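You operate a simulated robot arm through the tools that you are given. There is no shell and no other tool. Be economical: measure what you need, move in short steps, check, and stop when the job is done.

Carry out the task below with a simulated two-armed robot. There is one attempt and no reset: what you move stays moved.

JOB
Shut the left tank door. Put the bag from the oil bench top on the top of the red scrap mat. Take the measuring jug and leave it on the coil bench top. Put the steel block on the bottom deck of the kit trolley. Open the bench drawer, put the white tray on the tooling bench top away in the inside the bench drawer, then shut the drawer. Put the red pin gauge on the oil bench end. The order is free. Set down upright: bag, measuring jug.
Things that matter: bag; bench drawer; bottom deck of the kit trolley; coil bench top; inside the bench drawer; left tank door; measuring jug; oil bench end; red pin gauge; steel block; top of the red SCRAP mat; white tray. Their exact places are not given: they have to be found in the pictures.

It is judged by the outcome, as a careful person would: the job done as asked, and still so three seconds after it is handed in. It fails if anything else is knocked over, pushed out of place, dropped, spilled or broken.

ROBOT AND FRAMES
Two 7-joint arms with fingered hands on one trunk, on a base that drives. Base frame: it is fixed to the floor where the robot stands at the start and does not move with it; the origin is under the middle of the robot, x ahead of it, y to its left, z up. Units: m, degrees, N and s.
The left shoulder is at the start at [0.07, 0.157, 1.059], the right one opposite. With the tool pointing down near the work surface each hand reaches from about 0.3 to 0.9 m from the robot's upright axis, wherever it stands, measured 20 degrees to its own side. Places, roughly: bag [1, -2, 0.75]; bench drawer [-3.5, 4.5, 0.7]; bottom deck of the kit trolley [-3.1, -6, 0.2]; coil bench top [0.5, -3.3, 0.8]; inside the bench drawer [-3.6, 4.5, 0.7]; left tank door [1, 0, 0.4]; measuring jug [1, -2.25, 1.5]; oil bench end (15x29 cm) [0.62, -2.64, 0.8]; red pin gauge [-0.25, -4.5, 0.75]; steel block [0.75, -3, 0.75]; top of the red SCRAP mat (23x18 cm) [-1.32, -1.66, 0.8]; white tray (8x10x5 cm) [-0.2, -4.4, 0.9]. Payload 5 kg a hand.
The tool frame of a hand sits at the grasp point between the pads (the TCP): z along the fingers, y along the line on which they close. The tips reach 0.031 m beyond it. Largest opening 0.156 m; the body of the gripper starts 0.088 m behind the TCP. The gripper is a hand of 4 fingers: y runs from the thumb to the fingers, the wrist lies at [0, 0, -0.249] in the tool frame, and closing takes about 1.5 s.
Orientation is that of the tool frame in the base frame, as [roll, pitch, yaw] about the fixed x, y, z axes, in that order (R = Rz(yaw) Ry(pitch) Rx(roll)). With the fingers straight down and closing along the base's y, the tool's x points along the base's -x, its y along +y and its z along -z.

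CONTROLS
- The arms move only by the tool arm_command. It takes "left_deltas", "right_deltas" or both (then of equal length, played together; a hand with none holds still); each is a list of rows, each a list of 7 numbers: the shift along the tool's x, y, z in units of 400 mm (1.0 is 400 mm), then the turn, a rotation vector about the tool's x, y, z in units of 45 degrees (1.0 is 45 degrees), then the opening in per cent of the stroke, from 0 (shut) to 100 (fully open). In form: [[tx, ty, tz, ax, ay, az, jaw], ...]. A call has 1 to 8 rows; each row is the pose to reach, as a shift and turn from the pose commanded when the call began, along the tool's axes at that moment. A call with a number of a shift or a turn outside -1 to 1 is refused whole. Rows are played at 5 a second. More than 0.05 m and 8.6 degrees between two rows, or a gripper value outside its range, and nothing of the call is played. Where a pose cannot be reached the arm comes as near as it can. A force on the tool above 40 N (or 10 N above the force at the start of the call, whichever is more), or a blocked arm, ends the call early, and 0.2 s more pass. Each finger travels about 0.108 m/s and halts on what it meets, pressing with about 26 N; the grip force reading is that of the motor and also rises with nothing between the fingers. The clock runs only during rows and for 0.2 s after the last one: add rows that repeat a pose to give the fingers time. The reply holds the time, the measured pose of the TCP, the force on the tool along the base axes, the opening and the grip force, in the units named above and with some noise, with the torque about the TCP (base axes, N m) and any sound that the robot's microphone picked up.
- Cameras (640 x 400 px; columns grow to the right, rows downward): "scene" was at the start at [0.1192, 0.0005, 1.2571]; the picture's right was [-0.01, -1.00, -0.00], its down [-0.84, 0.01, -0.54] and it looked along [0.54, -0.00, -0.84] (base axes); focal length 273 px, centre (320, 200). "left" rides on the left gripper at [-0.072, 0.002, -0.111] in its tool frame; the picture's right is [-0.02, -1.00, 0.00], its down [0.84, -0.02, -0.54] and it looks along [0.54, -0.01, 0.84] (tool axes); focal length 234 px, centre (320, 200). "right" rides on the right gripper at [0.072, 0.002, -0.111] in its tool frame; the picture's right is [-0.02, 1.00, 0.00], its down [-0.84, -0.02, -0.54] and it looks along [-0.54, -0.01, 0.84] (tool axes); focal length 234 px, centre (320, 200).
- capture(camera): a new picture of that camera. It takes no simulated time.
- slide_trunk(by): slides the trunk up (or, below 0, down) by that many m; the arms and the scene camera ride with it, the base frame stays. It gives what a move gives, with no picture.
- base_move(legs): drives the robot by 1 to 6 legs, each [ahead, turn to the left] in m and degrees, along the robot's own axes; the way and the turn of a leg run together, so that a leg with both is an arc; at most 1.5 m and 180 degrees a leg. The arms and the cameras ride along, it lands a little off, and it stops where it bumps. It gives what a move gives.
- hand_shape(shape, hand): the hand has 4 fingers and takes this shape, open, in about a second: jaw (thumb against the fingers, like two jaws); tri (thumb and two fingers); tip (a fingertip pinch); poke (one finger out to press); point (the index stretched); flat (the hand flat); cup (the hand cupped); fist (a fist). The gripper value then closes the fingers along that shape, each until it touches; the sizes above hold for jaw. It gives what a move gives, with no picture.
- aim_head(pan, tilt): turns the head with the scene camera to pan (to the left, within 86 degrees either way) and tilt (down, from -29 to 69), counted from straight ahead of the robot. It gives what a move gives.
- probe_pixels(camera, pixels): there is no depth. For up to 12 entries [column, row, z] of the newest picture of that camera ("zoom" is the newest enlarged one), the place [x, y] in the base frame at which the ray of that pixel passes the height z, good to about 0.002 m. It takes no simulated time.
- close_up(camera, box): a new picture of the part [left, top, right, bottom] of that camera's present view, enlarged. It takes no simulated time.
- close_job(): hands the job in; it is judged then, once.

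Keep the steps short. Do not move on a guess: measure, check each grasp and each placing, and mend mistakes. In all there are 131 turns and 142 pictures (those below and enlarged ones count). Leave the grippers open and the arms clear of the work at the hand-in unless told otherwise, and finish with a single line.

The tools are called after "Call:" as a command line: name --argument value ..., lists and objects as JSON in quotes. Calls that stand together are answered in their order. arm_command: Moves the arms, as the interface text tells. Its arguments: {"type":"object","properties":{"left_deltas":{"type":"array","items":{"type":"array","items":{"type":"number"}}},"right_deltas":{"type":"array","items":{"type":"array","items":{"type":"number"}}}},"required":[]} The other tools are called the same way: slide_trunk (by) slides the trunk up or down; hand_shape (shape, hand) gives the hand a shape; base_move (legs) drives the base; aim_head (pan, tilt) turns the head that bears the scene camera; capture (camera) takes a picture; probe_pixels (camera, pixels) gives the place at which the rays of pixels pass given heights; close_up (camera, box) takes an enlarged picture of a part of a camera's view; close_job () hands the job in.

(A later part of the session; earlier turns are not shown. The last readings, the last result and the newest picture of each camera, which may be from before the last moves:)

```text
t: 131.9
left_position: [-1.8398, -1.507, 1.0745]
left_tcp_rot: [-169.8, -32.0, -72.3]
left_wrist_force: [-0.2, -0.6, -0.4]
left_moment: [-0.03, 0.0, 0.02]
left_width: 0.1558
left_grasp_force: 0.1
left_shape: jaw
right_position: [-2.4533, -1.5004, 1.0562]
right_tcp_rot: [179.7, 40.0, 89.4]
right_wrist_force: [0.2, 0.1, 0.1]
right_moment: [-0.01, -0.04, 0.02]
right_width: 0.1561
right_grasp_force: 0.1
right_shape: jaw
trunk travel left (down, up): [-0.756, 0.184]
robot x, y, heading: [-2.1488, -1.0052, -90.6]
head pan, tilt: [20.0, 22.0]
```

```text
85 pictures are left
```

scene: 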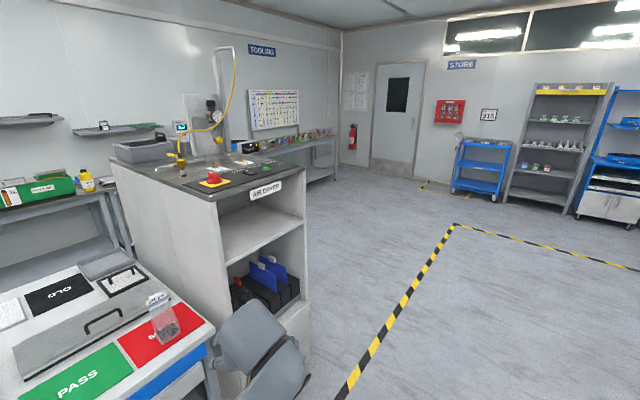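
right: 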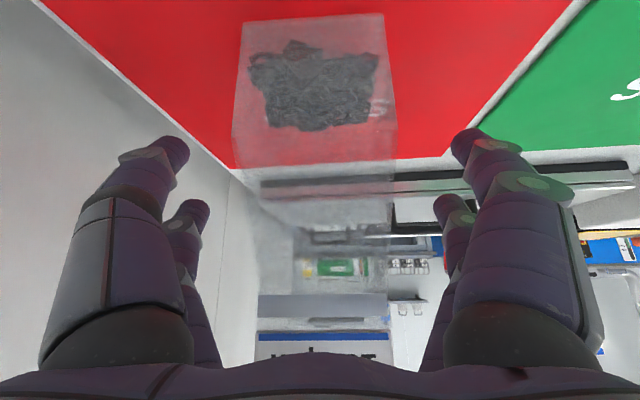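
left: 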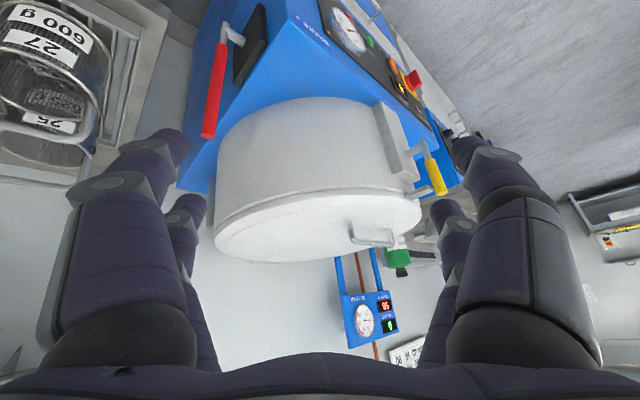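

Bag fine on the mat; the way south is free, and I see the blue kit trolley at (480,170) and the tooling bench. I drive round the dryer toward the jug shelf.

Call:
base_move --legs '[[1.0, 0], [0.95, 0], [0, 85], [1.2, 0]]'

Call:
aim_head --pan 10 --tilt 22

Call:
capture --camera "scene"

```text
t: 150.9
left_position: [-0.457, -2.8491, 1.076]
left_tcp_rot: [-169.8, -32.0, 11.2]
left_wrist_force: [-0.2, 0.0, -0.1]
left_moment: [-0.02, -0.02, -0.01]
left_width: 0.156
left_grasp_force: 0.1
left_shape: jaw
right_position: [-0.5327, -3.4572, 1.0552]
right_tcp_rot: [179.7, 40.0, 172.9]
right_wrist_force: [0.7, 0.6, 0.7]
right_moment: [-0.02, 0.02, 0.02]
right_width: 0.156
right_grasp_force: 0.0
right_shape: jaw
trunk travel left (down, up): [-0.756, 0.184]
robot x, y, heading: [-0.9902, -3.0987, -7.2]
head pan, tilt: [20.0, 22.0]
```

```text
t: 151.6
left_position: [-0.4564, -2.8493, 1.0734]
left_tcp_rot: [-169.8, -31.9, 11.2]
left_wrist_force: [-0.5, 0.2, -0.5]
left_moment: [0.0, 0.0, -0.03]
left_width: 0.1562
left_grasp_force: 0.0
left_shape: jaw
right_position: [-0.5326, -3.4567, 1.0551]
right_tcp_rot: [179.5, 40.0, 173.0]
right_wrist_force: [1.0, 0.8, -0.2]
right_moment: [-0.01, -0.03, 0.0]
right_width: 0.1564
right_grasp_force: 0.1
right_shape: jaw
trunk travel left (down, up): [-0.756, 0.184]
robot x, y, heading: [-0.9903, -3.0967, -7.2]
head pan, tilt: [10.0, 22.0]
```

```text
84 pictures are left
```

scene: 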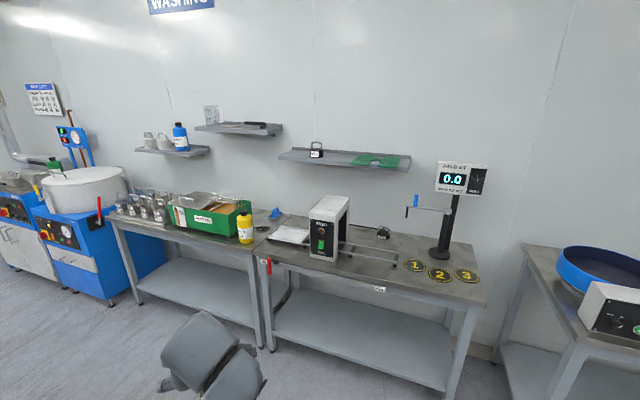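

Call:
close_up --camera "scene" --box '[170, 170, 490, 310]'

Call:
probe_pixels --camera "scene" --pixels '[[107, 214, 0.8], [253, 257, 0.8], [283, 213, 0.8], [484, 300, 0.8], [245, 243, 0.8], [263, 265, 0.8]]'

```text
2.00 times, centred on (330, 240) of scene
```

zoom: 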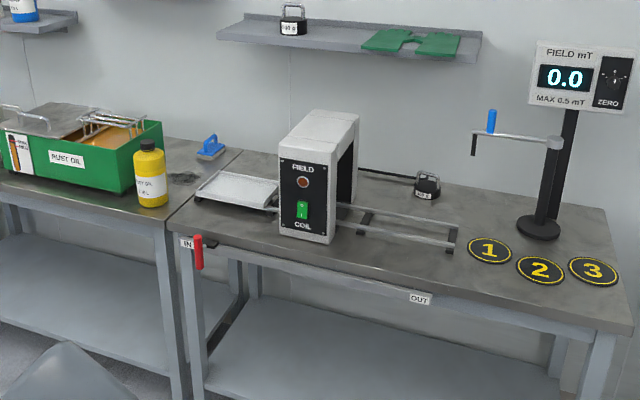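

```text
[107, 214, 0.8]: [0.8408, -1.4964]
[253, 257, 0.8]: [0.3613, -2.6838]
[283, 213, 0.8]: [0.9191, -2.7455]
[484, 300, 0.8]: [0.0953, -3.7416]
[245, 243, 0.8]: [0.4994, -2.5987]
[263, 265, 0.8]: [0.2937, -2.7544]
```

Room and benches are turned about -20°. The jug's handle points right, so I'll use the left hand, pointing right-forward. I raise the trunk a bit and drive to (0.23,-1.97) heading -20°.

Call:
slide_trunk --by 0.12

Call:
base_move --legs '[[0.45, 0], [0, 64], [1.41, 0], [0, -77]]'

Call:
aim_head --pan 0 --tilt 15

Call:
capture --camera "scene"

```text
t: 153.1
left_position: [-0.4564, -2.8481, 1.1944]
left_tcp_rot: [-169.8, -32.0, 11.3]
left_wrist_force: [0.2, -0.7, 0.7]
left_moment: [-0.01, 0.01, -0.02]
left_width: 0.1559
left_grasp_force: 0.0
left_shape: jaw
right_position: [-0.5314, -3.4575, 1.1753]
right_tcp_rot: [179.6, 40.0, 172.9]
right_wrist_force: [-0.9, 0.1, 0.3]
right_moment: [-0.01, 0.02, -0.02]
right_width: 0.1561
right_grasp_force: 0.0
right_shape: jaw
trunk travel left (down, up): [-0.876, 0.064]
robot x, y, heading: [-0.9909, -3.0984, -7.2]
head pan, tilt: [10.0, 22.0]
```

```text
t: 168.6
left_position: [0.81, -1.8542, 1.1958]
left_tcp_rot: [-169.8, -31.9, -2.4]
left_wrist_force: [-0.5, -0.1, -0.1]
left_moment: [-0.02, 0.01, 0.04]
left_width: 0.1559
left_grasp_force: 0.0
left_shape: jaw
right_position: [0.5917, -2.4279, 1.1754]
right_tcp_rot: [179.8, 40.0, 159.3]
right_wrist_force: [0.3, 0.4, 0.2]
right_moment: [-0.05, -0.03, -0.03]
right_width: 0.156
right_grasp_force: 0.1
right_shape: jaw
trunk travel left (down, up): [-0.876, 0.064]
robot x, y, heading: [0.2345, -1.969, -20.8]
head pan, tilt: [10.0, 22.0]
```

```text
t: 169.3
left_position: [0.8104, -1.8547, 1.1936]
left_tcp_rot: [-169.7, -32.1, -2.4]
left_wrist_force: [-0.2, 0.3, 0.6]
left_moment: [0.02, 0.02, 0.01]
left_width: 0.1558
left_grasp_force: 0.0
left_shape: jaw
right_position: [0.5922, -2.4283, 1.1754]
right_tcp_rot: [179.6, 40.0, 159.3]
right_wrist_force: [0.7, 1.1, -0.3]
right_moment: [-0.01, 0.01, 0.02]
right_width: 0.1562
right_grasp_force: 0.1
right_shape: jaw
trunk travel left (down, up): [-0.876, 0.064]
robot x, y, heading: [0.2364, -1.9734, -21.0]
head pan, tilt: [0.0, 15.0]
```

```text
82 pictures are left
```

scene: 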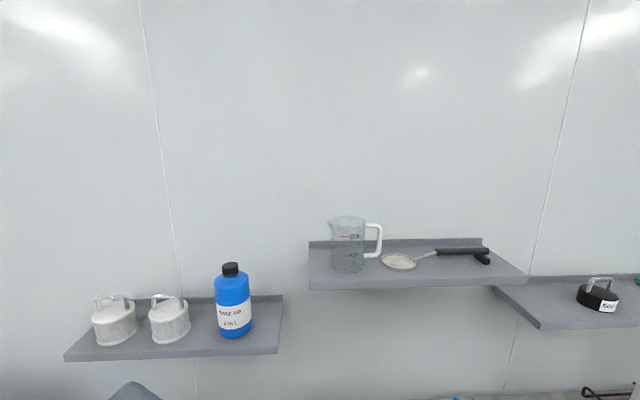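

Jug estimate: axis (0.94,-2.32), base z≈1.33. I turn the left hand stepwise to the right and raise it clear of the shelves.

Call:
arm_command --left_deltas '[[0.05, -0.014, -0.078, -0.07, 0.02, 0.11, 100], [0.1, -0.028, -0.156, -0.14, 0.04, 0.22, 100], [0.15, -0.042, -0.234, -0.21, 0.06, 0.33, 100], [0.2, -0.056, -0.312, -0.29, 0.083, 0.455, 100], [0.25, -0.07, -0.39, -0.37, 0.105, 0.58, 100]]'

Call:
arm_command --left_deltas '[[0.03, -0.009, -0.05, -0.07, 0.02, 0.11, 100], [0.06, -0.018, -0.1, -0.14, 0.04, 0.22, 100], [0.09, -0.027, -0.15, -0.21, 0.06, 0.33, 100], [0.115, -0.034, -0.18, -0.29, 0.083, 0.455, 100], [0.115, -0.034, -0.18, -0.37, 0.105, 0.58, 100]]'

Call:
capture --camera "left"

Call:
capture --camera "scene"

```text
t: 170.5
left_position: [0.8294, -1.7843, 1.3279]
left_tcp_rot: [-153.6, -27.9, -35.7]
left_wrist_force: [0.9, 0.6, -0.2]
left_moment: [-0.03, -0.02, -0.03]
left_width: 0.1557
left_grasp_force: 0.1
left_shape: jaw
left hand out of reach, approached as far as the arm can: row 4, 5
right_position: [0.5921, -2.4255, 1.1761]
right_tcp_rot: [179.8, 39.9, 159.5]
right_wrist_force: [0.9, 0.2, -0.2]
right_moment: [0.02, 0.01, -0.04]
right_width: 0.1558
right_grasp_force: 0.0
right_shape: jaw
trunk travel left (down, up): [-0.876, 0.064]
robot x, y, heading: [0.2344, -1.971, -20.7]
head pan, tilt: [0.0, 15.0]
stopped in row 5 (left hand): the arm was blocked; the commanded pose is now the measured one
```

```text
t: 171.0
left_position: [0.8396, -1.7456, 1.3765]
left_tcp_rot: [-145.3, -22.4, -43.1]
left_wrist_force: [0.2, -0.9, 0.7]
left_moment: [-0.05, 0.0, -0.02]
left_width: 0.1561
left_grasp_force: 0.1
left_shape: jaw
left hand out of reach, approached as far as the arm can: row 2
right_position: [0.5933, -2.4278, 1.1743]
right_tcp_rot: [179.7, 40.0, 159.4]
right_wrist_force: [0.1, -0.3, -0.3]
right_moment: [-0.02, -0.02, -0.05]
right_width: 0.1558
right_grasp_force: 0.0
right_shape: jaw
trunk travel left (down, up): [-0.876, 0.064]
robot x, y, heading: [0.2302, -1.9734, -21.1]
head pan, tilt: [0.0, 15.0]
stopped in row 2 (left hand): the arm was blocked; the commanded pose is now the measured one
```

```text
81 pictures are left
```

left: 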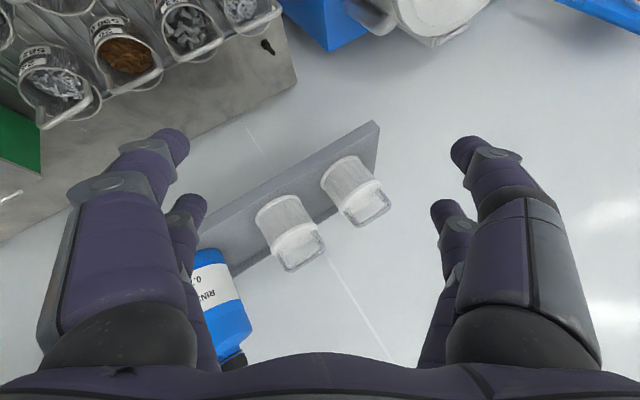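

```text
80 pictures are left
```

scene: 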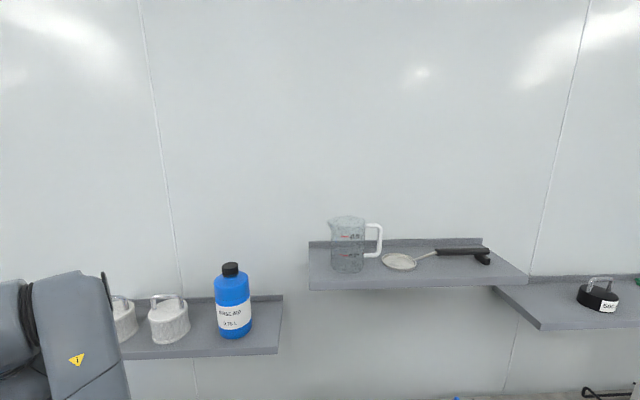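

The left wrist is awkward here. Better: right hand straight down with the closing line front-to-back, at right angles to the handle. First I raise and straighten the right hand, then twist it 90°.

Call:
slide_trunk --by 0.06

Call:
arm_command --right_deltas '[[-0.067, 0, -0.08, 0, 0.148, 0, 100], [-0.134, 0, -0.16, 0, 0.296, 0, 100], [-0.201, 0, -0.24, 0, 0.444, 0, 100], [-0.268, 0, -0.32, 0, 0.593, 0, 100], [-0.335, 0, -0.4, 0, 0.741, 0, 100], [-0.402, 0, -0.479, 0, 0.889, 0, 100]]'

Call:
arm_command --right_deltas '[[0, 0, 0, 0, 0, 0.17, 100], [0, 0, 0, 0, 0, 0.34, 100], [0, 0, 0, 0, 0, 0.5, 100], [0, 0, 0, 0, 0, 0.67, 100], [0, 0, 0, 0, 0, 0.84, 100], [0, 0, 0, 0, 0, 1.0, 100]]'

Call:
arm_command --right_deltas '[[0, 0, 0, 0, 0, 0.17, 100], [0, 0, 0, 0, 0, 0.34, 100], [0, 0, 0, 0, 0, 0.5, 100], [0, 0, 0, 0, 0, 0.67, 100], [0, 0, 0, 0, 0, 0.84, 100], [0, 0, 0, 0, 0, 1.0, 100]]'

Call:
close_up --camera "scene" --box '[280, 190, 440, 310]'

```text
t: 172.0
left_position: [0.8388, -1.7442, 1.4358]
left_tcp_rot: [-145.3, -22.4, -43.2]
left_wrist_force: [-0.5, 0.0, -1.0]
left_moment: [0.03, -0.02, 0.04]
left_width: 0.156
left_grasp_force: 0.0
left_shape: jaw
right_position: [0.5923, -2.4286, 1.2352]
right_tcp_rot: [179.6, 39.9, 159.2]
right_wrist_force: [0.1, 0.5, 0.4]
right_moment: [0.02, 0.0, 0.0]
right_width: 0.156
right_grasp_force: 0.1
right_shape: jaw
trunk travel left (down, up): [-0.936, 0.004]
robot x, y, heading: [0.2338, -1.9719, -20.8]
head pan, tilt: [0.0, 15.0]
```

```text
t: 173.4
left_position: [0.8447, -1.7434, 1.4322]
left_tcp_rot: [-145.6, -22.2, -43.0]
left_wrist_force: [0.5, 0.8, -0.3]
left_moment: [-0.01, 0.03, 0.0]
left_width: 0.1561
left_grasp_force: 0.0
left_shape: jaw
right_position: [0.5973, -2.4268, 1.4863]
right_tcp_rot: [179.9, -0.1, 159.7]
right_wrist_force: [-1.0, 0.3, 0.6]
right_moment: [-0.07, 0.04, 0.0]
right_width: 0.1561
right_grasp_force: 0.1
right_shape: jaw
right hand out of reach, approached as far as the arm can: row 1, 2, 3
trunk travel left (down, up): [-0.936, 0.004]
robot x, y, heading: [0.2344, -1.9732, -20.7]
head pan, tilt: [0.0, 15.0]
```

```text
t: 174.8
left_position: [0.84, -1.7445, 1.4349]
left_tcp_rot: [-145.3, -22.4, -43.1]
left_wrist_force: [-0.1, -0.8, -0.7]
left_moment: [-0.01, 0.02, -0.01]
left_width: 0.1559
left_grasp_force: 0.1
left_shape: jaw
right_position: [0.593, -2.4282, 1.4861]
right_tcp_rot: [180.0, -0.1, 114.4]
right_wrist_force: [-0.2, 0.6, -0.1]
right_moment: [-0.01, 0.01, -0.03]
right_width: 0.1561
right_grasp_force: 0.2
right_shape: jaw
trunk travel left (down, up): [-0.936, 0.004]
robot x, y, heading: [0.2339, -1.9734, -20.9]
head pan, tilt: [0.0, 15.0]
```

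```text
t: 176.2
left_position: [0.8397, -1.745, 1.4348]
left_tcp_rot: [-145.3, -22.4, -43.2]
left_wrist_force: [0.1, -0.3, 0.7]
left_moment: [0.02, 0.02, 0.0]
left_width: 0.1563
left_grasp_force: 0.1
left_shape: jaw
right_position: [0.5919, -2.4293, 1.4865]
right_tcp_rot: [179.9, -0.2, 69.3]
right_wrist_force: [0.1, -0.4, -0.5]
right_moment: [-0.03, -0.01, 0.03]
right_width: 0.1562
right_grasp_force: 0.2
right_shape: jaw
trunk travel left (down, up): [-0.936, 0.004]
robot x, y, heading: [0.2342, -1.9752, -21.0]
head pan, tilt: [0.0, 15.0]
```

```text
3.33 times, centred on (360, 250) of scene
```

zoom: 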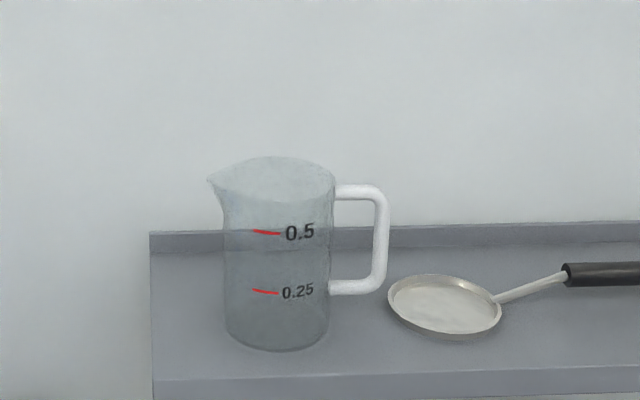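

The handle points straight along the shelf. I bring the right hand up in front-left of the jug to see it with its own camera.

Call:
arm_command --right_deltas '[[0.03, 0.02, -0.1, 0, 0, 0, 100], [0.09, 0.05, -0.19, 0, 0, 0, 100], [0.18, 0.11, -0.235, 0, 0, 0, 100], [0.28, 0.17, -0.235, 0, 0, 0, 100], [0.37, 0.23, -0.235, 0, 0, 0, 100], [0.46, 0.29, -0.235, 0, 0, 0, 100], [0.55, 0.345, -0.235, 0, 0, 0, 100], [0.63, 0.395, -0.235, 0, 0, 0, 100]]'

Call:
capture --camera "right"

Call:
capture --camera "scene"

```text
t: 178.0
left_position: [0.8394, -1.7463, 1.4364]
left_tcp_rot: [-145.3, -22.3, -43.2]
left_wrist_force: [0.1, -0.3, 0.0]
left_moment: [0.0, 0.04, 0.03]
left_width: 0.156
left_grasp_force: 0.1
left_shape: jaw
right_position: [0.789, -2.2856, 1.5805]
right_tcp_rot: [179.9, -0.3, 69.3]
right_wrist_force: [0.4, 0.0, -0.6]
right_moment: [0.01, -0.01, 0.01]
right_width: 0.1561
right_grasp_force: 0.1
right_shape: jaw
right hand out of reach, approached as far as the arm can: row 7, 8
trunk travel left (down, up): [-0.936, 0.004]
robot x, y, heading: [0.2376, -1.9701, -20.7]
head pan, tilt: [0.0, 15.0]
```

```text
78 pictures are left
```

right: 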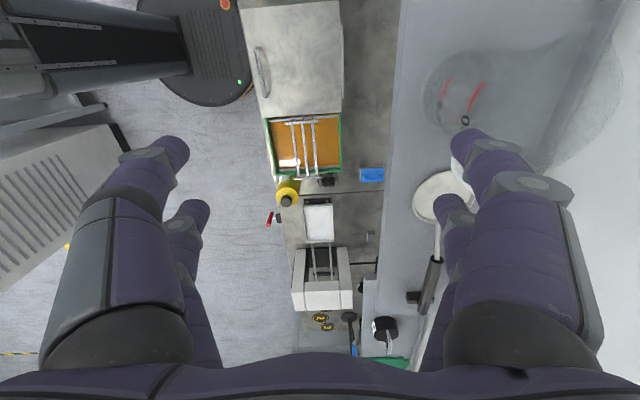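

```text
77 pictures are left
```

scene: 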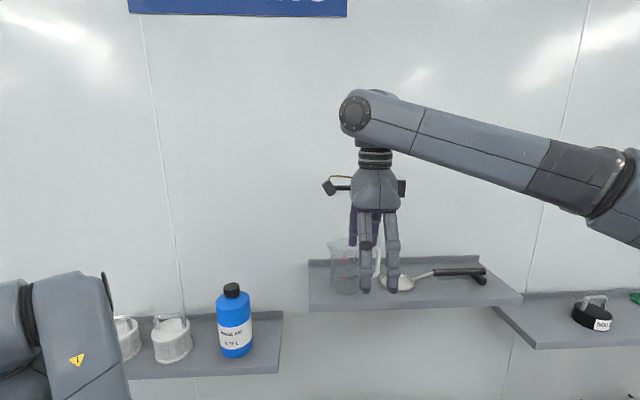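

The jug's base is seen at about (480,95) in the right camera. I measure it at candidate heights, with the scene base too.

Call:
probe_pixels --camera "right" --pixels '[[480, 95, 1.35], [480, 95, 1.38], [425, 95, 1.36], [538, 95, 1.36], [367, 237, 0.82], [397, 100, 1.35], [397, 100, 1.33], [437, 197, 1.36]]'

Call:
probe_pixels --camera "scene" --pixels '[[347, 289, 1.35], [347, 289, 1.38], [347, 289, 1.33], [400, 282, 1.36], [330, 305, 1.35], [330, 305, 1.33]]'

```text
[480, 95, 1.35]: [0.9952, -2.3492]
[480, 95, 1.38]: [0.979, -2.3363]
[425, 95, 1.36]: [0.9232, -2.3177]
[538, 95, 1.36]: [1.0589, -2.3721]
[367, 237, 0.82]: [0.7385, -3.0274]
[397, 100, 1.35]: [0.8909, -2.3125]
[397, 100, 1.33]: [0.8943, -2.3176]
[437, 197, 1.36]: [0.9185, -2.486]
```

```text
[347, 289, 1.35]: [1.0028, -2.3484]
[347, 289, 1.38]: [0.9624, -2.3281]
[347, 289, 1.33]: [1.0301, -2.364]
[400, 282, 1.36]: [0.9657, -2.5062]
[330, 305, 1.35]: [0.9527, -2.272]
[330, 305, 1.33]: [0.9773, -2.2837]
```

Jug axis ≈ (0.984,-2.34), shelf z≈1.365; straight-down is out of reach from here. A pitched approach from the left (hand heading about -65°, robot further left) avoids the handle. I check the shelf's depth around the jug.

Call:
probe_pixels --camera "scene" --pixels '[[320, 266, 1.365], [320, 302, 1.365], [347, 289, 1.365], [325, 240, 1.5], [347, 243, 1.51], [250, 357, 1.2], [250, 357, 1.25], [283, 320, 1.22]]'

Call:
aim_head --pan 0 --tilt 45

Call:
capture --camera "scene"

```text
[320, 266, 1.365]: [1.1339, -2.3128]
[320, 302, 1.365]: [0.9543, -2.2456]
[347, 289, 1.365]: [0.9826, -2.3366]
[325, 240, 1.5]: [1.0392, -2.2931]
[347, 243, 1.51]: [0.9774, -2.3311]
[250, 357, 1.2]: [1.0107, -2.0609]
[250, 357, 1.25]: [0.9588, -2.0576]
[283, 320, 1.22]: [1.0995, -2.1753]
```

```text
t: 179.0
left_position: [0.8383, -1.7447, 1.4364]
left_tcp_rot: [-145.3, -22.5, -43.2]
left_wrist_force: [-0.1, 0.2, 0.0]
left_moment: [0.01, 0.01, -0.02]
left_width: 0.1559
left_grasp_force: 0.0
left_shape: jaw
right_position: [0.7862, -2.2841, 1.5814]
right_tcp_rot: [179.9, -0.4, 69.5]
right_wrist_force: [-0.7, 0.3, -0.1]
right_moment: [0.04, 0.04, -0.01]
right_width: 0.1559
right_grasp_force: 0.1
right_shape: jaw
trunk travel left (down, up): [-0.936, 0.004]
robot x, y, heading: [0.2365, -1.9698, -20.6]
head pan, tilt: [0.0, 45.0]
```

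```text
76 pictures are left
```

scene: 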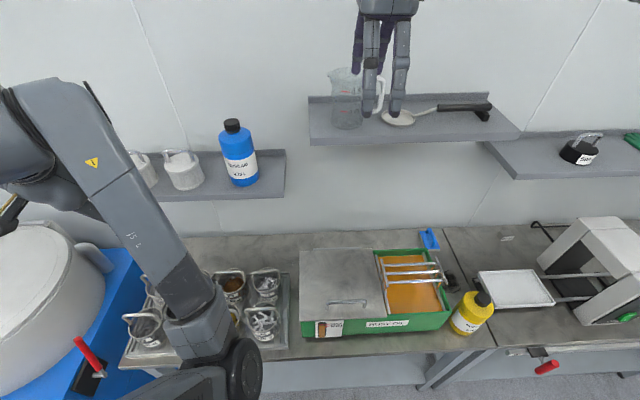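

There is 13 cm behind the jug, fine. I shift the base left: back along -45°, forward along 0°, then heading -30°.

Call:
base_move --legs '[[0, -24.4], [-0.24, 0], [0, 45], [0.18, 0], [0, -30]]'

Call:
probe_pixels --camera "scene" --pixels '[[243, 185, 1.2], [243, 185, 1.25], [232, 122, 1.4], [232, 122, 1.45], [508, 238, 0.82], [430, 240, 0.82], [445, 232, 0.8], [497, 348, 0.8]]'

Call:
capture --camera "scene"

```text
t: 186.7
left_position: [0.8834, -1.6817, 1.4357]
left_tcp_rot: [-145.4, -22.4, -52.8]
left_wrist_force: [0.1, -1.1, 0.0]
left_moment: [-0.01, 0.03, 0.0]
left_width: 0.1564
left_grasp_force: 0.1
left_shape: jaw
right_position: [0.741, -2.2035, 1.5784]
right_tcp_rot: [-179.8, -0.2, 59.8]
right_wrist_force: [0.2, -1.7, -1.9]
right_moment: [0.06, 0.03, 0.01]
right_width: 0.1557
right_grasp_force: 0.0
right_shape: jaw
trunk travel left (down, up): [-0.936, 0.004]
robot x, y, heading: [0.2481, -1.8012, -30.4]
head pan, tilt: [0.0, 45.0]
```

```text
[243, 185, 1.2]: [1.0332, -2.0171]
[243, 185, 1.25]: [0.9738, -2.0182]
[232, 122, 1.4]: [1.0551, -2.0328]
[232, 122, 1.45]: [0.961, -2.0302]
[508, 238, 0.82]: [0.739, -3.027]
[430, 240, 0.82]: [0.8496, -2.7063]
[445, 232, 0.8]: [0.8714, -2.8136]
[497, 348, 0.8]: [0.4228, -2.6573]
```

```text
75 pictures are left
```

scene: 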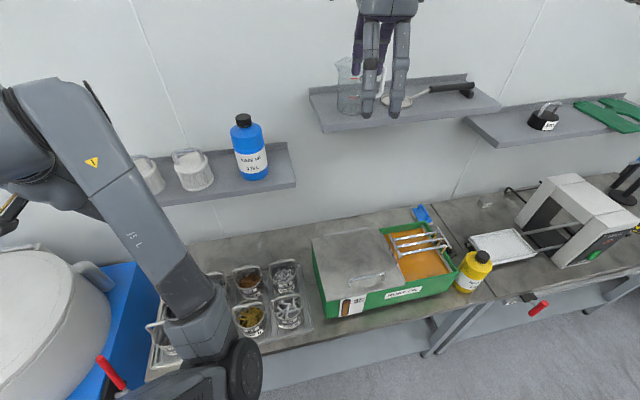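

The small steel block is confirmed at (0.739,-3.027). Now I turn the right hand to point toward the jug from the left: twist back 55°, pitch up 60°.

Call:
arm_command --right_deltas '[[0, 0, 0, 0, 0, -0.18, 100], [0, 0, 0, 0, 0, -0.36, 100], [0, 0, 0, 0, 0, -0.54, 100], [0, 0, 0, 0, 0, -0.72, 100], [0, 0, 0, 0, 0, -0.86, 100], [0, 0, 0, 0, 0, -1.0, 100]]'

Call:
arm_command --right_deltas '[[0, 0, 0, 0, 0, -0.11, 100], [0, 0, 0, 0, 0, -0.22, 100]]'

Call:
arm_command --right_deltas '[[0, 0, 0, 0, -0.17, 0, 100], [0, 0, 0, 0, -0.34, 0, 100], [0, 0, 0, 0, -0.5, 0, 100], [0, 0, 0, 0, -0.67, 0, 100], [0, 0, 0, 0, -0.84, 0, 100], [0, 0, 0, 0, -1.0, 0, 100]]'

Call:
capture --camera "right"

```text
t: 188.1
left_position: [0.8829, -1.6835, 1.4365]
left_tcp_rot: [-145.4, -22.5, -52.8]
left_wrist_force: [-0.3, 0.4, 0.4]
left_moment: [-0.07, 0.01, 0.01]
left_width: 0.1559
left_grasp_force: 0.0
left_shape: jaw
right_position: [0.7403, -2.2049, 1.5778]
right_tcp_rot: [179.8, -0.3, 105.0]
right_wrist_force: [0.2, -0.6, -0.6]
right_moment: [-0.02, 0.01, -0.01]
right_width: 0.156
right_grasp_force: 0.1
right_shape: jaw
trunk travel left (down, up): [-0.936, 0.004]
robot x, y, heading: [0.246, -1.8055, -30.3]
head pan, tilt: [0.0, 45.0]
```

```text
t: 188.7
left_position: [0.8817, -1.683, 1.4363]
left_tcp_rot: [-145.4, -22.4, -52.7]
left_wrist_force: [1.1, 0.1, 0.9]
left_moment: [0.01, 0.0, 0.0]
left_width: 0.1562
left_grasp_force: 0.0
left_shape: jaw
right_position: [0.7404, -2.2055, 1.5786]
right_tcp_rot: [179.8, -0.3, 114.8]
right_wrist_force: [0.1, -0.1, -0.5]
right_moment: [-0.03, 0.03, 0.01]
right_width: 0.1559
right_grasp_force: 0.0
right_shape: jaw
trunk travel left (down, up): [-0.936, 0.004]
robot x, y, heading: [0.2526, -1.8086, -30.4]
head pan, tilt: [0.0, 45.0]
```

```text
t: 190.1
left_position: [0.8818, -1.6827, 1.4355]
left_tcp_rot: [-145.3, -22.3, -52.8]
left_wrist_force: [-0.2, 0.5, -0.2]
left_moment: [0.02, 0.0, 0.0]
left_width: 0.1561
left_grasp_force: 0.0
left_shape: jaw
right_position: [0.742, -2.2047, 1.5781]
right_tcp_rot: [179.8, 44.8, 114.5]
right_wrist_force: [-0.3, 0.6, 0.0]
right_moment: [-0.01, 0.02, 0.0]
right_width: 0.1558
right_grasp_force: 0.0
right_shape: jaw
trunk travel left (down, up): [-0.936, 0.004]
robot x, y, heading: [0.2469, -1.8039, -30.5]
head pan, tilt: [0.0, 45.0]
```

```text
74 pictures are left
```

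right: 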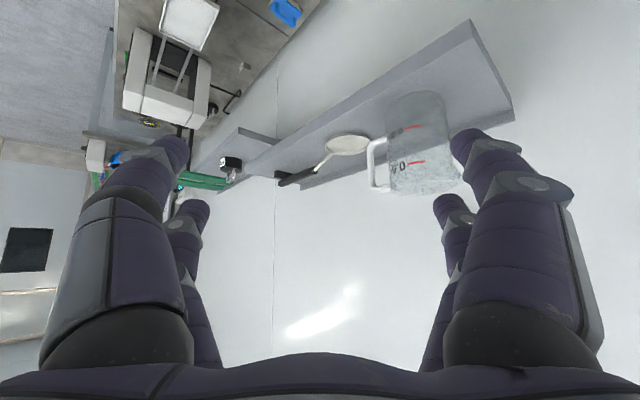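

The jug with its handle is seen well. I move to the pre-grasp (0.916,-2.198,1.52) with 60° pitch.

Call:
arm_command --right_deltas '[[-0.003, 0.081, 0.044, 0, -0.067, 0, 100], [-0.006, 0.162, 0.088, 0, -0.133, 0, 100], [-0.009, 0.243, 0.132, 0, -0.2, 0, 100], [-0.012, 0.324, 0.176, 0, -0.267, 0, 100], [-0.015, 0.405, 0.22, 0, -0.333, 0, 100]]'

Call:
capture --camera "right"

Call:
aim_head --pan 0 --tilt 25

Call:
close_up --camera "scene" --box '[240, 150, 480, 320]'

```text
t: 191.3
left_position: [0.8843, -1.6837, 1.4341]
left_tcp_rot: [-145.4, -22.3, -52.8]
left_wrist_force: [0.7, -0.9, -0.1]
left_moment: [0.04, -0.02, -0.04]
left_width: 0.1558
left_grasp_force: 0.0
left_shape: jaw
right_position: [0.8033, -2.2797, 1.5257]
right_tcp_rot: [179.6, 59.5, 114.7]
right_wrist_force: [0.2, -1.3, -0.6]
right_moment: [0.0, -0.01, 0.0]
right_width: 0.1562
right_grasp_force: 0.1
right_shape: jaw
right hand out of reach, approached as far as the arm can: row 1, 2, 3, 4, 5
trunk travel left (down, up): [-0.936, 0.004]
robot x, y, heading: [0.2483, -1.8086, -30.6]
head pan, tilt: [0.0, 45.0]
```

```text
73 pictures are left
```

right: 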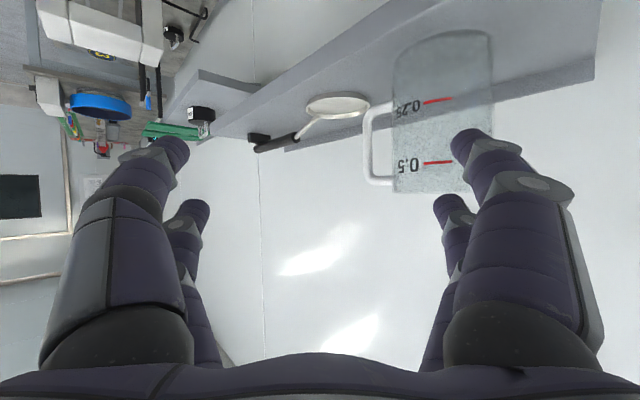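

```text
t: 192.1
left_position: [0.8806, -1.6819, 1.4364]
left_tcp_rot: [-145.4, -22.4, -52.8]
left_wrist_force: [-0.4, 0.6, 1.0]
left_moment: [0.01, -0.02, 0.02]
left_width: 0.156
left_grasp_force: 0.1
left_shape: jaw
right_position: [0.7992, -2.277, 1.5286]
right_tcp_rot: [179.4, 59.7, 114.5]
right_wrist_force: [0.1, 0.2, 0.9]
right_moment: [0.0, 0.0, 0.01]
right_width: 0.1559
right_grasp_force: 0.0
right_shape: jaw
trunk travel left (down, up): [-0.936, 0.004]
robot x, y, heading: [0.2427, -1.8043, -30.4]
head pan, tilt: [0.0, 25.0]
```

```text
2.35 times, centred on (360, 235) of scene
```

zoom: 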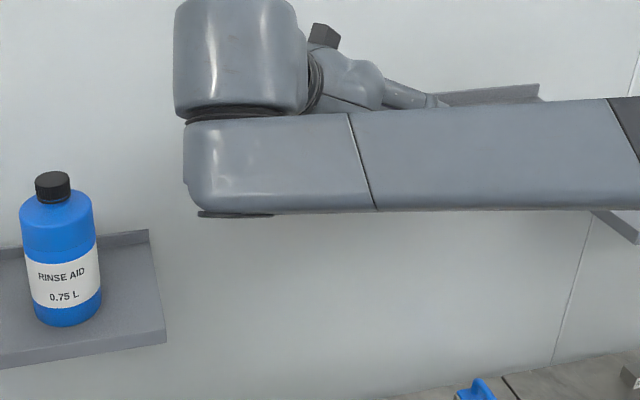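

The arm saturates reaching across. I shift the base so that the jug lies more to the right: about (0.415,-1.573) heading -35°, backing first. The left hand is drawn in before.

Call:
arm_command --left_deltas '[[-0.08, 0.035, 0, 0, 0, 0, 100], [-0.16, 0.07, 0, 0, 0, 0, 100], [-0.25, 0.105, 0, 0, 0, 0, 100], [-0.33, 0.14, 0, 0, 0, 0, 100], [-0.417, 0.175, 0, 0, 0, 0, 100]]'

Call:
base_move --legs '[[0, -40], [-0.3, 0], [0, 60], [0.28, 0], [0, -25]]'

Call:
capture --camera "scene"

Call:
capture --camera "right"

```text
t: 192.7
left_position: [0.8659, -1.6128, 1.4497]
left_tcp_rot: [-134.7, -18.5, -52.6]
left_wrist_force: [-0.2, 0.4, 0.3]
left_moment: [-0.03, 0.0, -0.01]
left_width: 0.1561
left_grasp_force: 0.0
left_shape: jaw
left hand out of reach, approached as far as the arm can: row 2, 3
right_position: [0.8012, -2.2762, 1.5271]
right_tcp_rot: [179.5, 59.7, 114.6]
right_wrist_force: [-0.1, 0.4, 1.0]
right_moment: [-0.01, 0.05, -0.03]
right_width: 0.1558
right_grasp_force: 0.1
right_shape: jaw
trunk travel left (down, up): [-0.936, 0.004]
robot x, y, heading: [0.2456, -1.804, -30.2]
head pan, tilt: [0.0, 25.0]
stopped in row 3 (left hand): the arm was blocked; the commanded pose is now the measured one
```

```text
t: 202.1
left_position: [1.0532, -1.4249, 1.4511]
left_tcp_rot: [-134.8, -19.0, -57.0]
left_wrist_force: [1.8, 0.2, -0.6]
left_moment: [0.03, 0.01, 0.1]
left_width: 0.1558
left_grasp_force: 0.0
left_shape: jaw
right_position: [0.9385, -2.081, 1.5271]
right_tcp_rot: [179.6, 59.7, 110.3]
right_wrist_force: [0.1, -0.6, 0.2]
right_moment: [0.02, 0.01, -0.06]
right_width: 0.1562
right_grasp_force: 0.0
right_shape: jaw
trunk travel left (down, up): [-0.936, 0.004]
robot x, y, heading: [0.422, -1.5701, -34.8]
head pan, tilt: [0.0, 25.0]
```

```text
71 pictures are left
```

scene: 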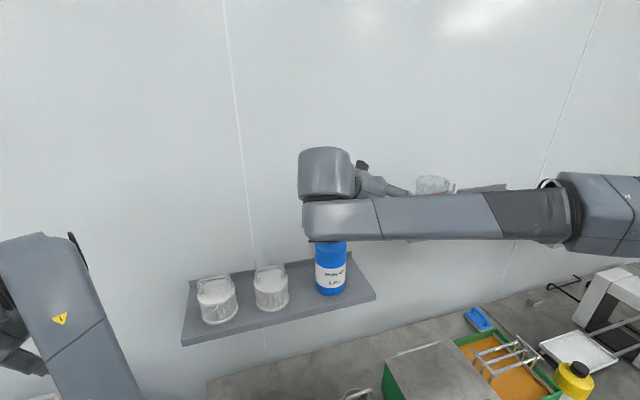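

```text
70 pictures are left
```

right: 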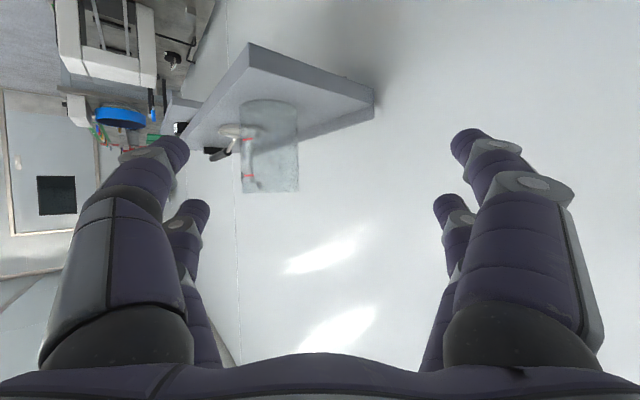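

Now the jug is straight ahead of the hand with the handle on its far side. I align sideways and advance 10 cm, then look.

Call:
arm_command --right_deltas '[[-0.06, -0.06, 0.0, 0, 0, 0, 100], [-0.116, -0.122, 0.05, 0, 0, 0, 100], [-0.116, -0.122, 0.15, 0, 0, 0, 100], [-0.116, -0.122, 0.25, 0, 0, 0, 100]]'

Call:
capture --camera "right"

```text
t: 203.1
left_position: [1.0553, -1.4275, 1.4509]
left_tcp_rot: [-134.8, -18.9, -56.9]
left_wrist_force: [0.7, -0.4, -0.6]
left_moment: [-0.01, 0.02, 0.01]
left_width: 0.1559
left_grasp_force: 0.1
left_shape: jaw
right_position: [0.9336, -2.2056, 1.5141]
right_tcp_rot: [179.6, 59.5, 110.4]
right_wrist_force: [1.2, 0.1, 0.1]
right_moment: [0.02, 0.0, -0.03]
right_width: 0.1559
right_grasp_force: 0.1
right_shape: jaw
trunk travel left (down, up): [-0.936, 0.004]
robot x, y, heading: [0.4211, -1.5658, -34.7]
head pan, tilt: [0.0, 25.0]
```

```text
69 pictures are left
```

right: 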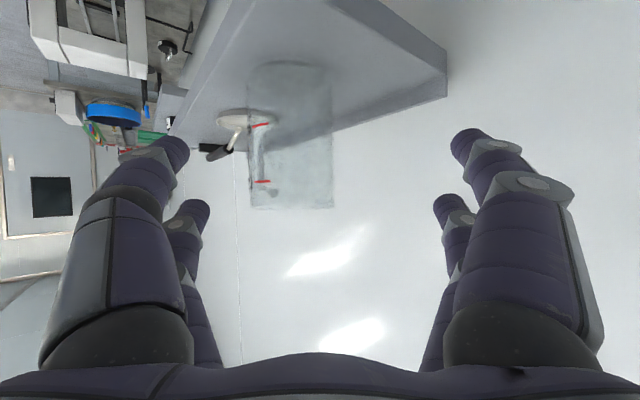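

Call:
probe_pixels --camera "right" --pixels '[[291, 75, 1.365], [250, 75, 1.365], [330, 75, 1.365], [291, 200, 1.5], [444, 97, 1.365], [291, 62, 1.365]]'

Call:
close_up --camera "right" --box '[200, 40, 400, 240]'

```text
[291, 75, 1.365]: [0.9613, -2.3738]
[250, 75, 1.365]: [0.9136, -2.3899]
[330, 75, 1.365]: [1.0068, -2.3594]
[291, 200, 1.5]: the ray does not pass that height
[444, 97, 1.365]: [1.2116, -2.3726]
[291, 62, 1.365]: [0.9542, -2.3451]
```

```text
2.00 times, centred on (300, 140) of right
```

zoom: 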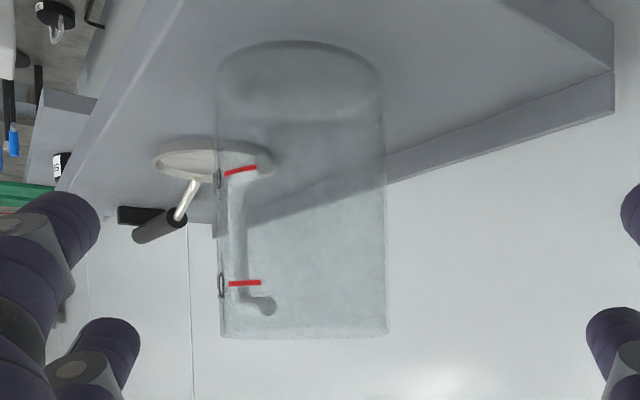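

Combining the views, the shelf is z≈1.39 and the jug axis ≈(0.955,-2.333). I correct and advance to the grip.

Call:
arm_command --right_deltas '[[-0.015, -0.066, 0.03, 0, 0, 0, 100], [-0.02, -0.066, 0.12, 0, 0, 0, 100], [-0.025, -0.066, 0.22, 0, 0, 0, 100], [-0.025, -0.066, 0.32, 0, 0, 0, 100]]'

Call:
capture --camera "right"

```text
t: 204.1
left_position: [1.0531, -1.4284, 1.4534]
left_tcp_rot: [-134.6, -19.1, -56.9]
left_wrist_force: [-0.1, -0.3, 0.2]
left_moment: [0.01, -0.01, -0.01]
left_width: 0.1562
left_grasp_force: 0.0
left_shape: jaw
right_position: [0.9487, -2.3217, 1.4592]
right_tcp_rot: [179.3, 59.6, 110.2]
right_wrist_force: [-0.4, 0.5, 0.4]
right_moment: [0.0, 0.01, 0.0]
right_width: 0.1561
right_grasp_force: 0.0
right_shape: jaw
trunk travel left (down, up): [-0.936, 0.004]
robot x, y, heading: [0.4224, -1.5676, -35.2]
head pan, tilt: [0.0, 25.0]
```

```text
67 pictures are left
```

right: 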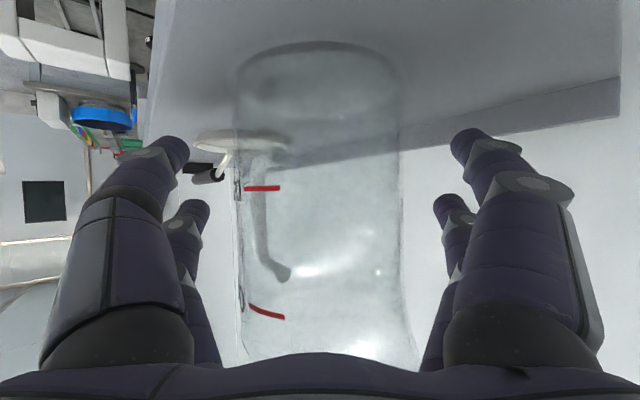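

The jug is centred between the fingers. I close and lift slightly.

Call:
arm_command --right_deltas '[[0, 0, 0, 0, 0, 0, 70], [0, 0, 0, 0, 0, 0, 50], [0, 0, 0, 0, 0, 0, 35], [0, 0, 0, 0, 0, 0, 35], [0, 0, 0, 0, 0, 0, 35]]'

Call:
capture --camera "right"

```text
t: 205.3
left_position: [1.0542, -1.4257, 1.4515]
left_tcp_rot: [-134.7, -19.0, -56.9]
left_wrist_force: [0.3, 0.8, 0.4]
left_moment: [0.02, -0.02, 0.01]
left_width: 0.156
left_grasp_force: 0.1
left_shape: jaw
right_position: [0.9482, -2.3201, 1.4598]
right_tcp_rot: [179.3, 59.7, 110.2]
right_wrist_force: [0.4, -0.4, 2.4]
right_moment: [0.13, 0.04, 0.02]
right_width: 0.0629
right_grasp_force: 25.9
right_shape: jaw
trunk travel left (down, up): [-0.936, 0.004]
robot x, y, heading: [0.4255, -1.5721, -35.0]
head pan, tilt: [0.0, 25.0]
```

```text
66 pictures are left
```

right: 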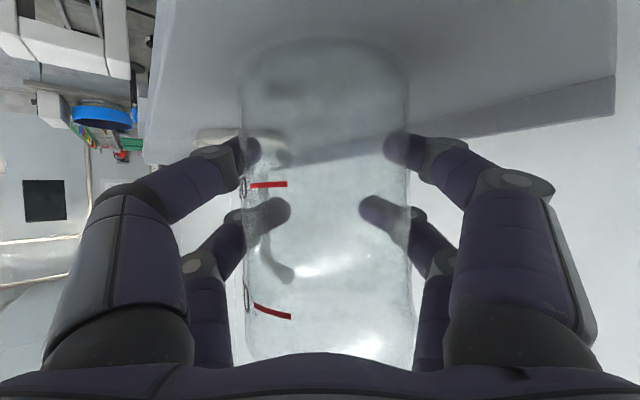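

Held (0.063 m, above the commanded 0.055). I lift 5 cm with a firm grip.

Call:
arm_command --right_deltas '[[-0.035, 0, -0.02, 0, 0, 0, 15], [-0.07, 0, -0.041, 0, 0, 0, 15], [-0.108, 0, -0.063, 0, 0, 0, 15], [-0.108, 0, -0.063, 0, 0, 0, 15]]'

Call:
capture --camera "right"

```text
t: 206.3
left_position: [1.0525, -1.4261, 1.4523]
left_tcp_rot: [-134.7, -18.9, -56.9]
left_wrist_force: [-0.7, -0.4, 0.1]
left_moment: [-0.02, -0.03, 0.01]
left_width: 0.1559
left_grasp_force: 0.1
left_shape: jaw
right_position: [0.9468, -2.3201, 1.5108]
right_tcp_rot: [179.5, 59.6, 110.2]
right_wrist_force: [-0.3, 0.6, -0.9]
right_moment: [0.01, -0.02, 0.04]
right_width: 0.0537
right_grasp_force: 25.9
right_shape: jaw
trunk travel left (down, up): [-0.936, 0.004]
robot x, y, heading: [0.423, -1.5693, -34.8]
head pan, tilt: [0.0, 25.0]
```

```text
65 pictures are left
```

right: 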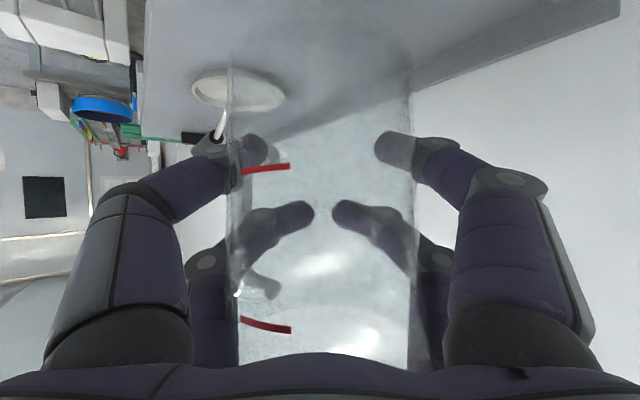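

The jug moves with the hand. I lift a bit more and check from the scene camera.

Call:
arm_command --right_deltas '[[-0.03, 0, -0.018, 0, 0, 0, 10], [-0.06, 0, -0.035, 0, 0, 0, 10]]'

Call:
base_move --legs '[[-0.4, 0]]'

Call:
aim_head --pan -20 --tilt 20

Call:
capture --camera "scene"

```text
t: 206.9
left_position: [1.0529, -1.4276, 1.4519]
left_tcp_rot: [-134.8, -19.1, -56.9]
left_wrist_force: [-0.2, 0.5, -0.6]
left_moment: [0.01, -0.03, 0.0]
left_width: 0.1559
left_grasp_force: 0.0
left_shape: jaw
right_position: [0.9459, -2.3194, 1.5392]
right_tcp_rot: [179.5, 59.7, 110.3]
right_wrist_force: [0.3, 0.5, -0.7]
right_moment: [-0.04, -0.02, 0.02]
right_width: 0.0539
right_grasp_force: 25.5
right_shape: jaw
trunk travel left (down, up): [-0.936, 0.004]
robot x, y, heading: [0.4232, -1.5679, -34.9]
head pan, tilt: [0.0, 25.0]
```

```text
t: 209.4
left_position: [0.7257, -1.1987, 1.4498]
left_tcp_rot: [-134.8, -18.9, -56.7]
left_wrist_force: [0.7, -0.7, -0.5]
left_moment: [-0.01, 0.0, -0.03]
left_width: 0.1558
left_grasp_force: 0.1
left_shape: jaw
right_position: [0.6215, -2.0934, 1.5367]
right_tcp_rot: [179.6, 59.6, 110.5]
right_wrist_force: [0.3, -0.1, -1.4]
right_moment: [-0.02, 0.05, -0.03]
right_width: 0.0538
right_grasp_force: 26.3
right_shape: jaw
trunk travel left (down, up): [-0.936, 0.004]
robot x, y, heading: [0.0936, -1.3429, -34.6]
head pan, tilt: [0.0, 25.0]
```

```text
t: 210.2
left_position: [0.7236, -1.1963, 1.4519]
left_tcp_rot: [-134.7, -19.1, -56.7]
left_wrist_force: [-0.1, 0.4, 0.5]
left_moment: [-0.02, 0.01, -0.03]
left_width: 0.1559
left_grasp_force: 0.1
left_shape: jaw
right_position: [0.6195, -2.0903, 1.5385]
right_tcp_rot: [179.4, 59.7, 110.3]
right_wrist_force: [-0.2, 0.2, -0.3]
right_moment: [0.01, -0.01, 0.02]
right_width: 0.0537
right_grasp_force: 26.4
right_shape: jaw
trunk travel left (down, up): [-0.936, 0.004]
robot x, y, heading: [0.0916, -1.3414, -34.4]
head pan, tilt: [-20.0, 20.0]
```

```text
64 pictures are left
```

scene: 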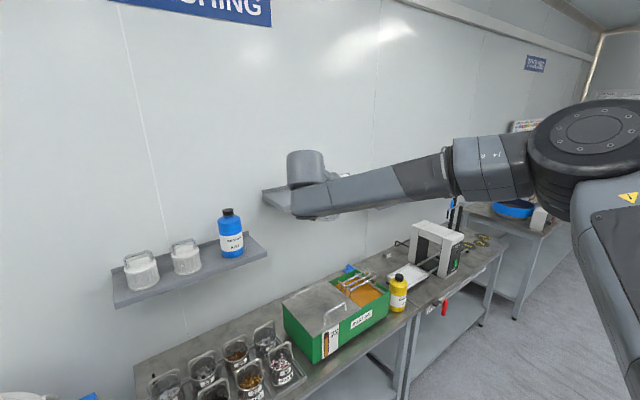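

The shelf shows the jug gone from it and held in the hand. I drive toward the coil bench, keeping east of the dryer's pipe, then look at the bench top.

Call:
base_move --legs '[[0, -54], [1.1, 0], [0, 53]]'

Call:
aim_head --pan -25 --tilt 45

Call:
capture --camera "scene"

```text
t: 220.7
left_position: [0.7517, -2.2978, 1.4527]
left_tcp_rot: [-134.7, -19.1, -57.4]
left_wrist_force: [-0.3, -0.9, -0.7]
left_moment: [0.01, 0.02, 0.04]
left_width: 0.1561
left_grasp_force: 0.0
left_shape: jaw
right_position: [0.6366, -3.191, 1.5379]
right_tcp_rot: [179.4, 59.6, 109.6]
right_wrist_force: [1.1, 1.1, -0.5]
right_moment: [-0.03, 0.01, 0.01]
right_width: 0.0535
right_grasp_force: 26.1
right_shape: jaw
trunk travel left (down, up): [-0.936, 0.004]
robot x, y, heading: [0.1209, -2.4345, -35.2]
head pan, tilt: [-20.0, 20.0]
```

```text
t: 221.5
left_position: [0.7513, -2.2974, 1.4513]
left_tcp_rot: [-134.7, -19.1, -57.5]
left_wrist_force: [-0.2, 0.1, -0.1]
left_moment: [0.0, 0.03, 0.01]
left_width: 0.1561
left_grasp_force: 0.0
left_shape: jaw
right_position: [0.6382, -3.1892, 1.5376]
right_tcp_rot: [179.5, 59.5, 109.7]
right_wrist_force: [0.2, 0.2, -1.1]
right_moment: [0.01, -0.01, 0.02]
right_width: 0.0537
right_grasp_force: 25.7
right_shape: jaw
trunk travel left (down, up): [-0.936, 0.004]
robot x, y, heading: [0.1198, -2.4334, -35.6]
head pan, tilt: [-25.0, 45.0]
```

```text
63 pictures are left
```

scene: 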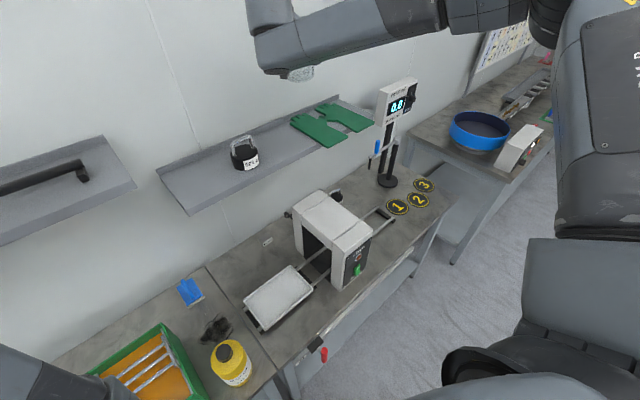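

I measure the bench layout to choose a free spot.

Call:
probe_pixels --camera "scene" --pixels '[[207, 268, 0.8], [275, 362, 0.8], [243, 300, 0.83], [290, 265, 0.83], [313, 288, 0.83], [262, 330, 0.83], [268, 242, 0.8], [335, 288, 0.8], [398, 207, 0.8], [388, 183, 0.8], [450, 207, 0.8], [350, 180, 0.8]]'

Call:
close_up --camera "scene" --box '[200, 140, 460, 320]'

```text
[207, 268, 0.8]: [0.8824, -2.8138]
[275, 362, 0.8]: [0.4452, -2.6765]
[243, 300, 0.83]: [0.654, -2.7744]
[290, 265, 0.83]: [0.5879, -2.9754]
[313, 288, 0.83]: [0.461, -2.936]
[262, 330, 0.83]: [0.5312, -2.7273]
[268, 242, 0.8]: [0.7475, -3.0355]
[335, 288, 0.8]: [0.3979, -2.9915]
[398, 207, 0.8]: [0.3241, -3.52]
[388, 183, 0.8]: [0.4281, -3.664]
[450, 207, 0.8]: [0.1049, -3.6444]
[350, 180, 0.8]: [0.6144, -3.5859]
```

```text
2.22 times, centred on (330, 230) of scene
```

zoom: 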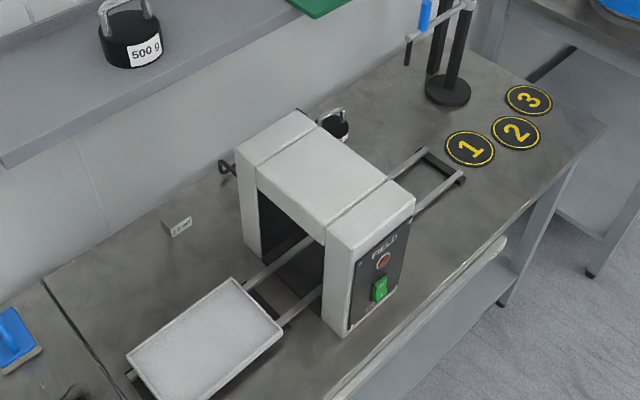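

The best free spot is between the weight, the stand and the rail end. I measure these more exactly.

Call:
probe_pixels --camera "zoom" --pixels '[[334, 138, 0.8], [447, 93, 0.81], [425, 152, 0.83], [463, 180, 0.83], [395, 285, 0.8], [240, 240, 0.8], [395, 110, 0.8], [350, 365, 0.8], [5, 165, 1.2], [5, 165, 1.3], [300, 15, 1.2], [470, 150, 0.8]]'

```text
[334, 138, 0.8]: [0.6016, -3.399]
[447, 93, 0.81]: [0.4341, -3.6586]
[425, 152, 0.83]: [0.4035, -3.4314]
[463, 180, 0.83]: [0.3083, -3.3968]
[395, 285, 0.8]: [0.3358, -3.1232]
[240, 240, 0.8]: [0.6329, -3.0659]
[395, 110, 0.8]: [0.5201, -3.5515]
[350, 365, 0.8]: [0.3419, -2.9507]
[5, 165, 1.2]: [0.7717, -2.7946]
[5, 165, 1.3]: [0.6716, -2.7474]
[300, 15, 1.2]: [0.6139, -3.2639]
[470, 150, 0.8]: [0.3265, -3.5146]
```

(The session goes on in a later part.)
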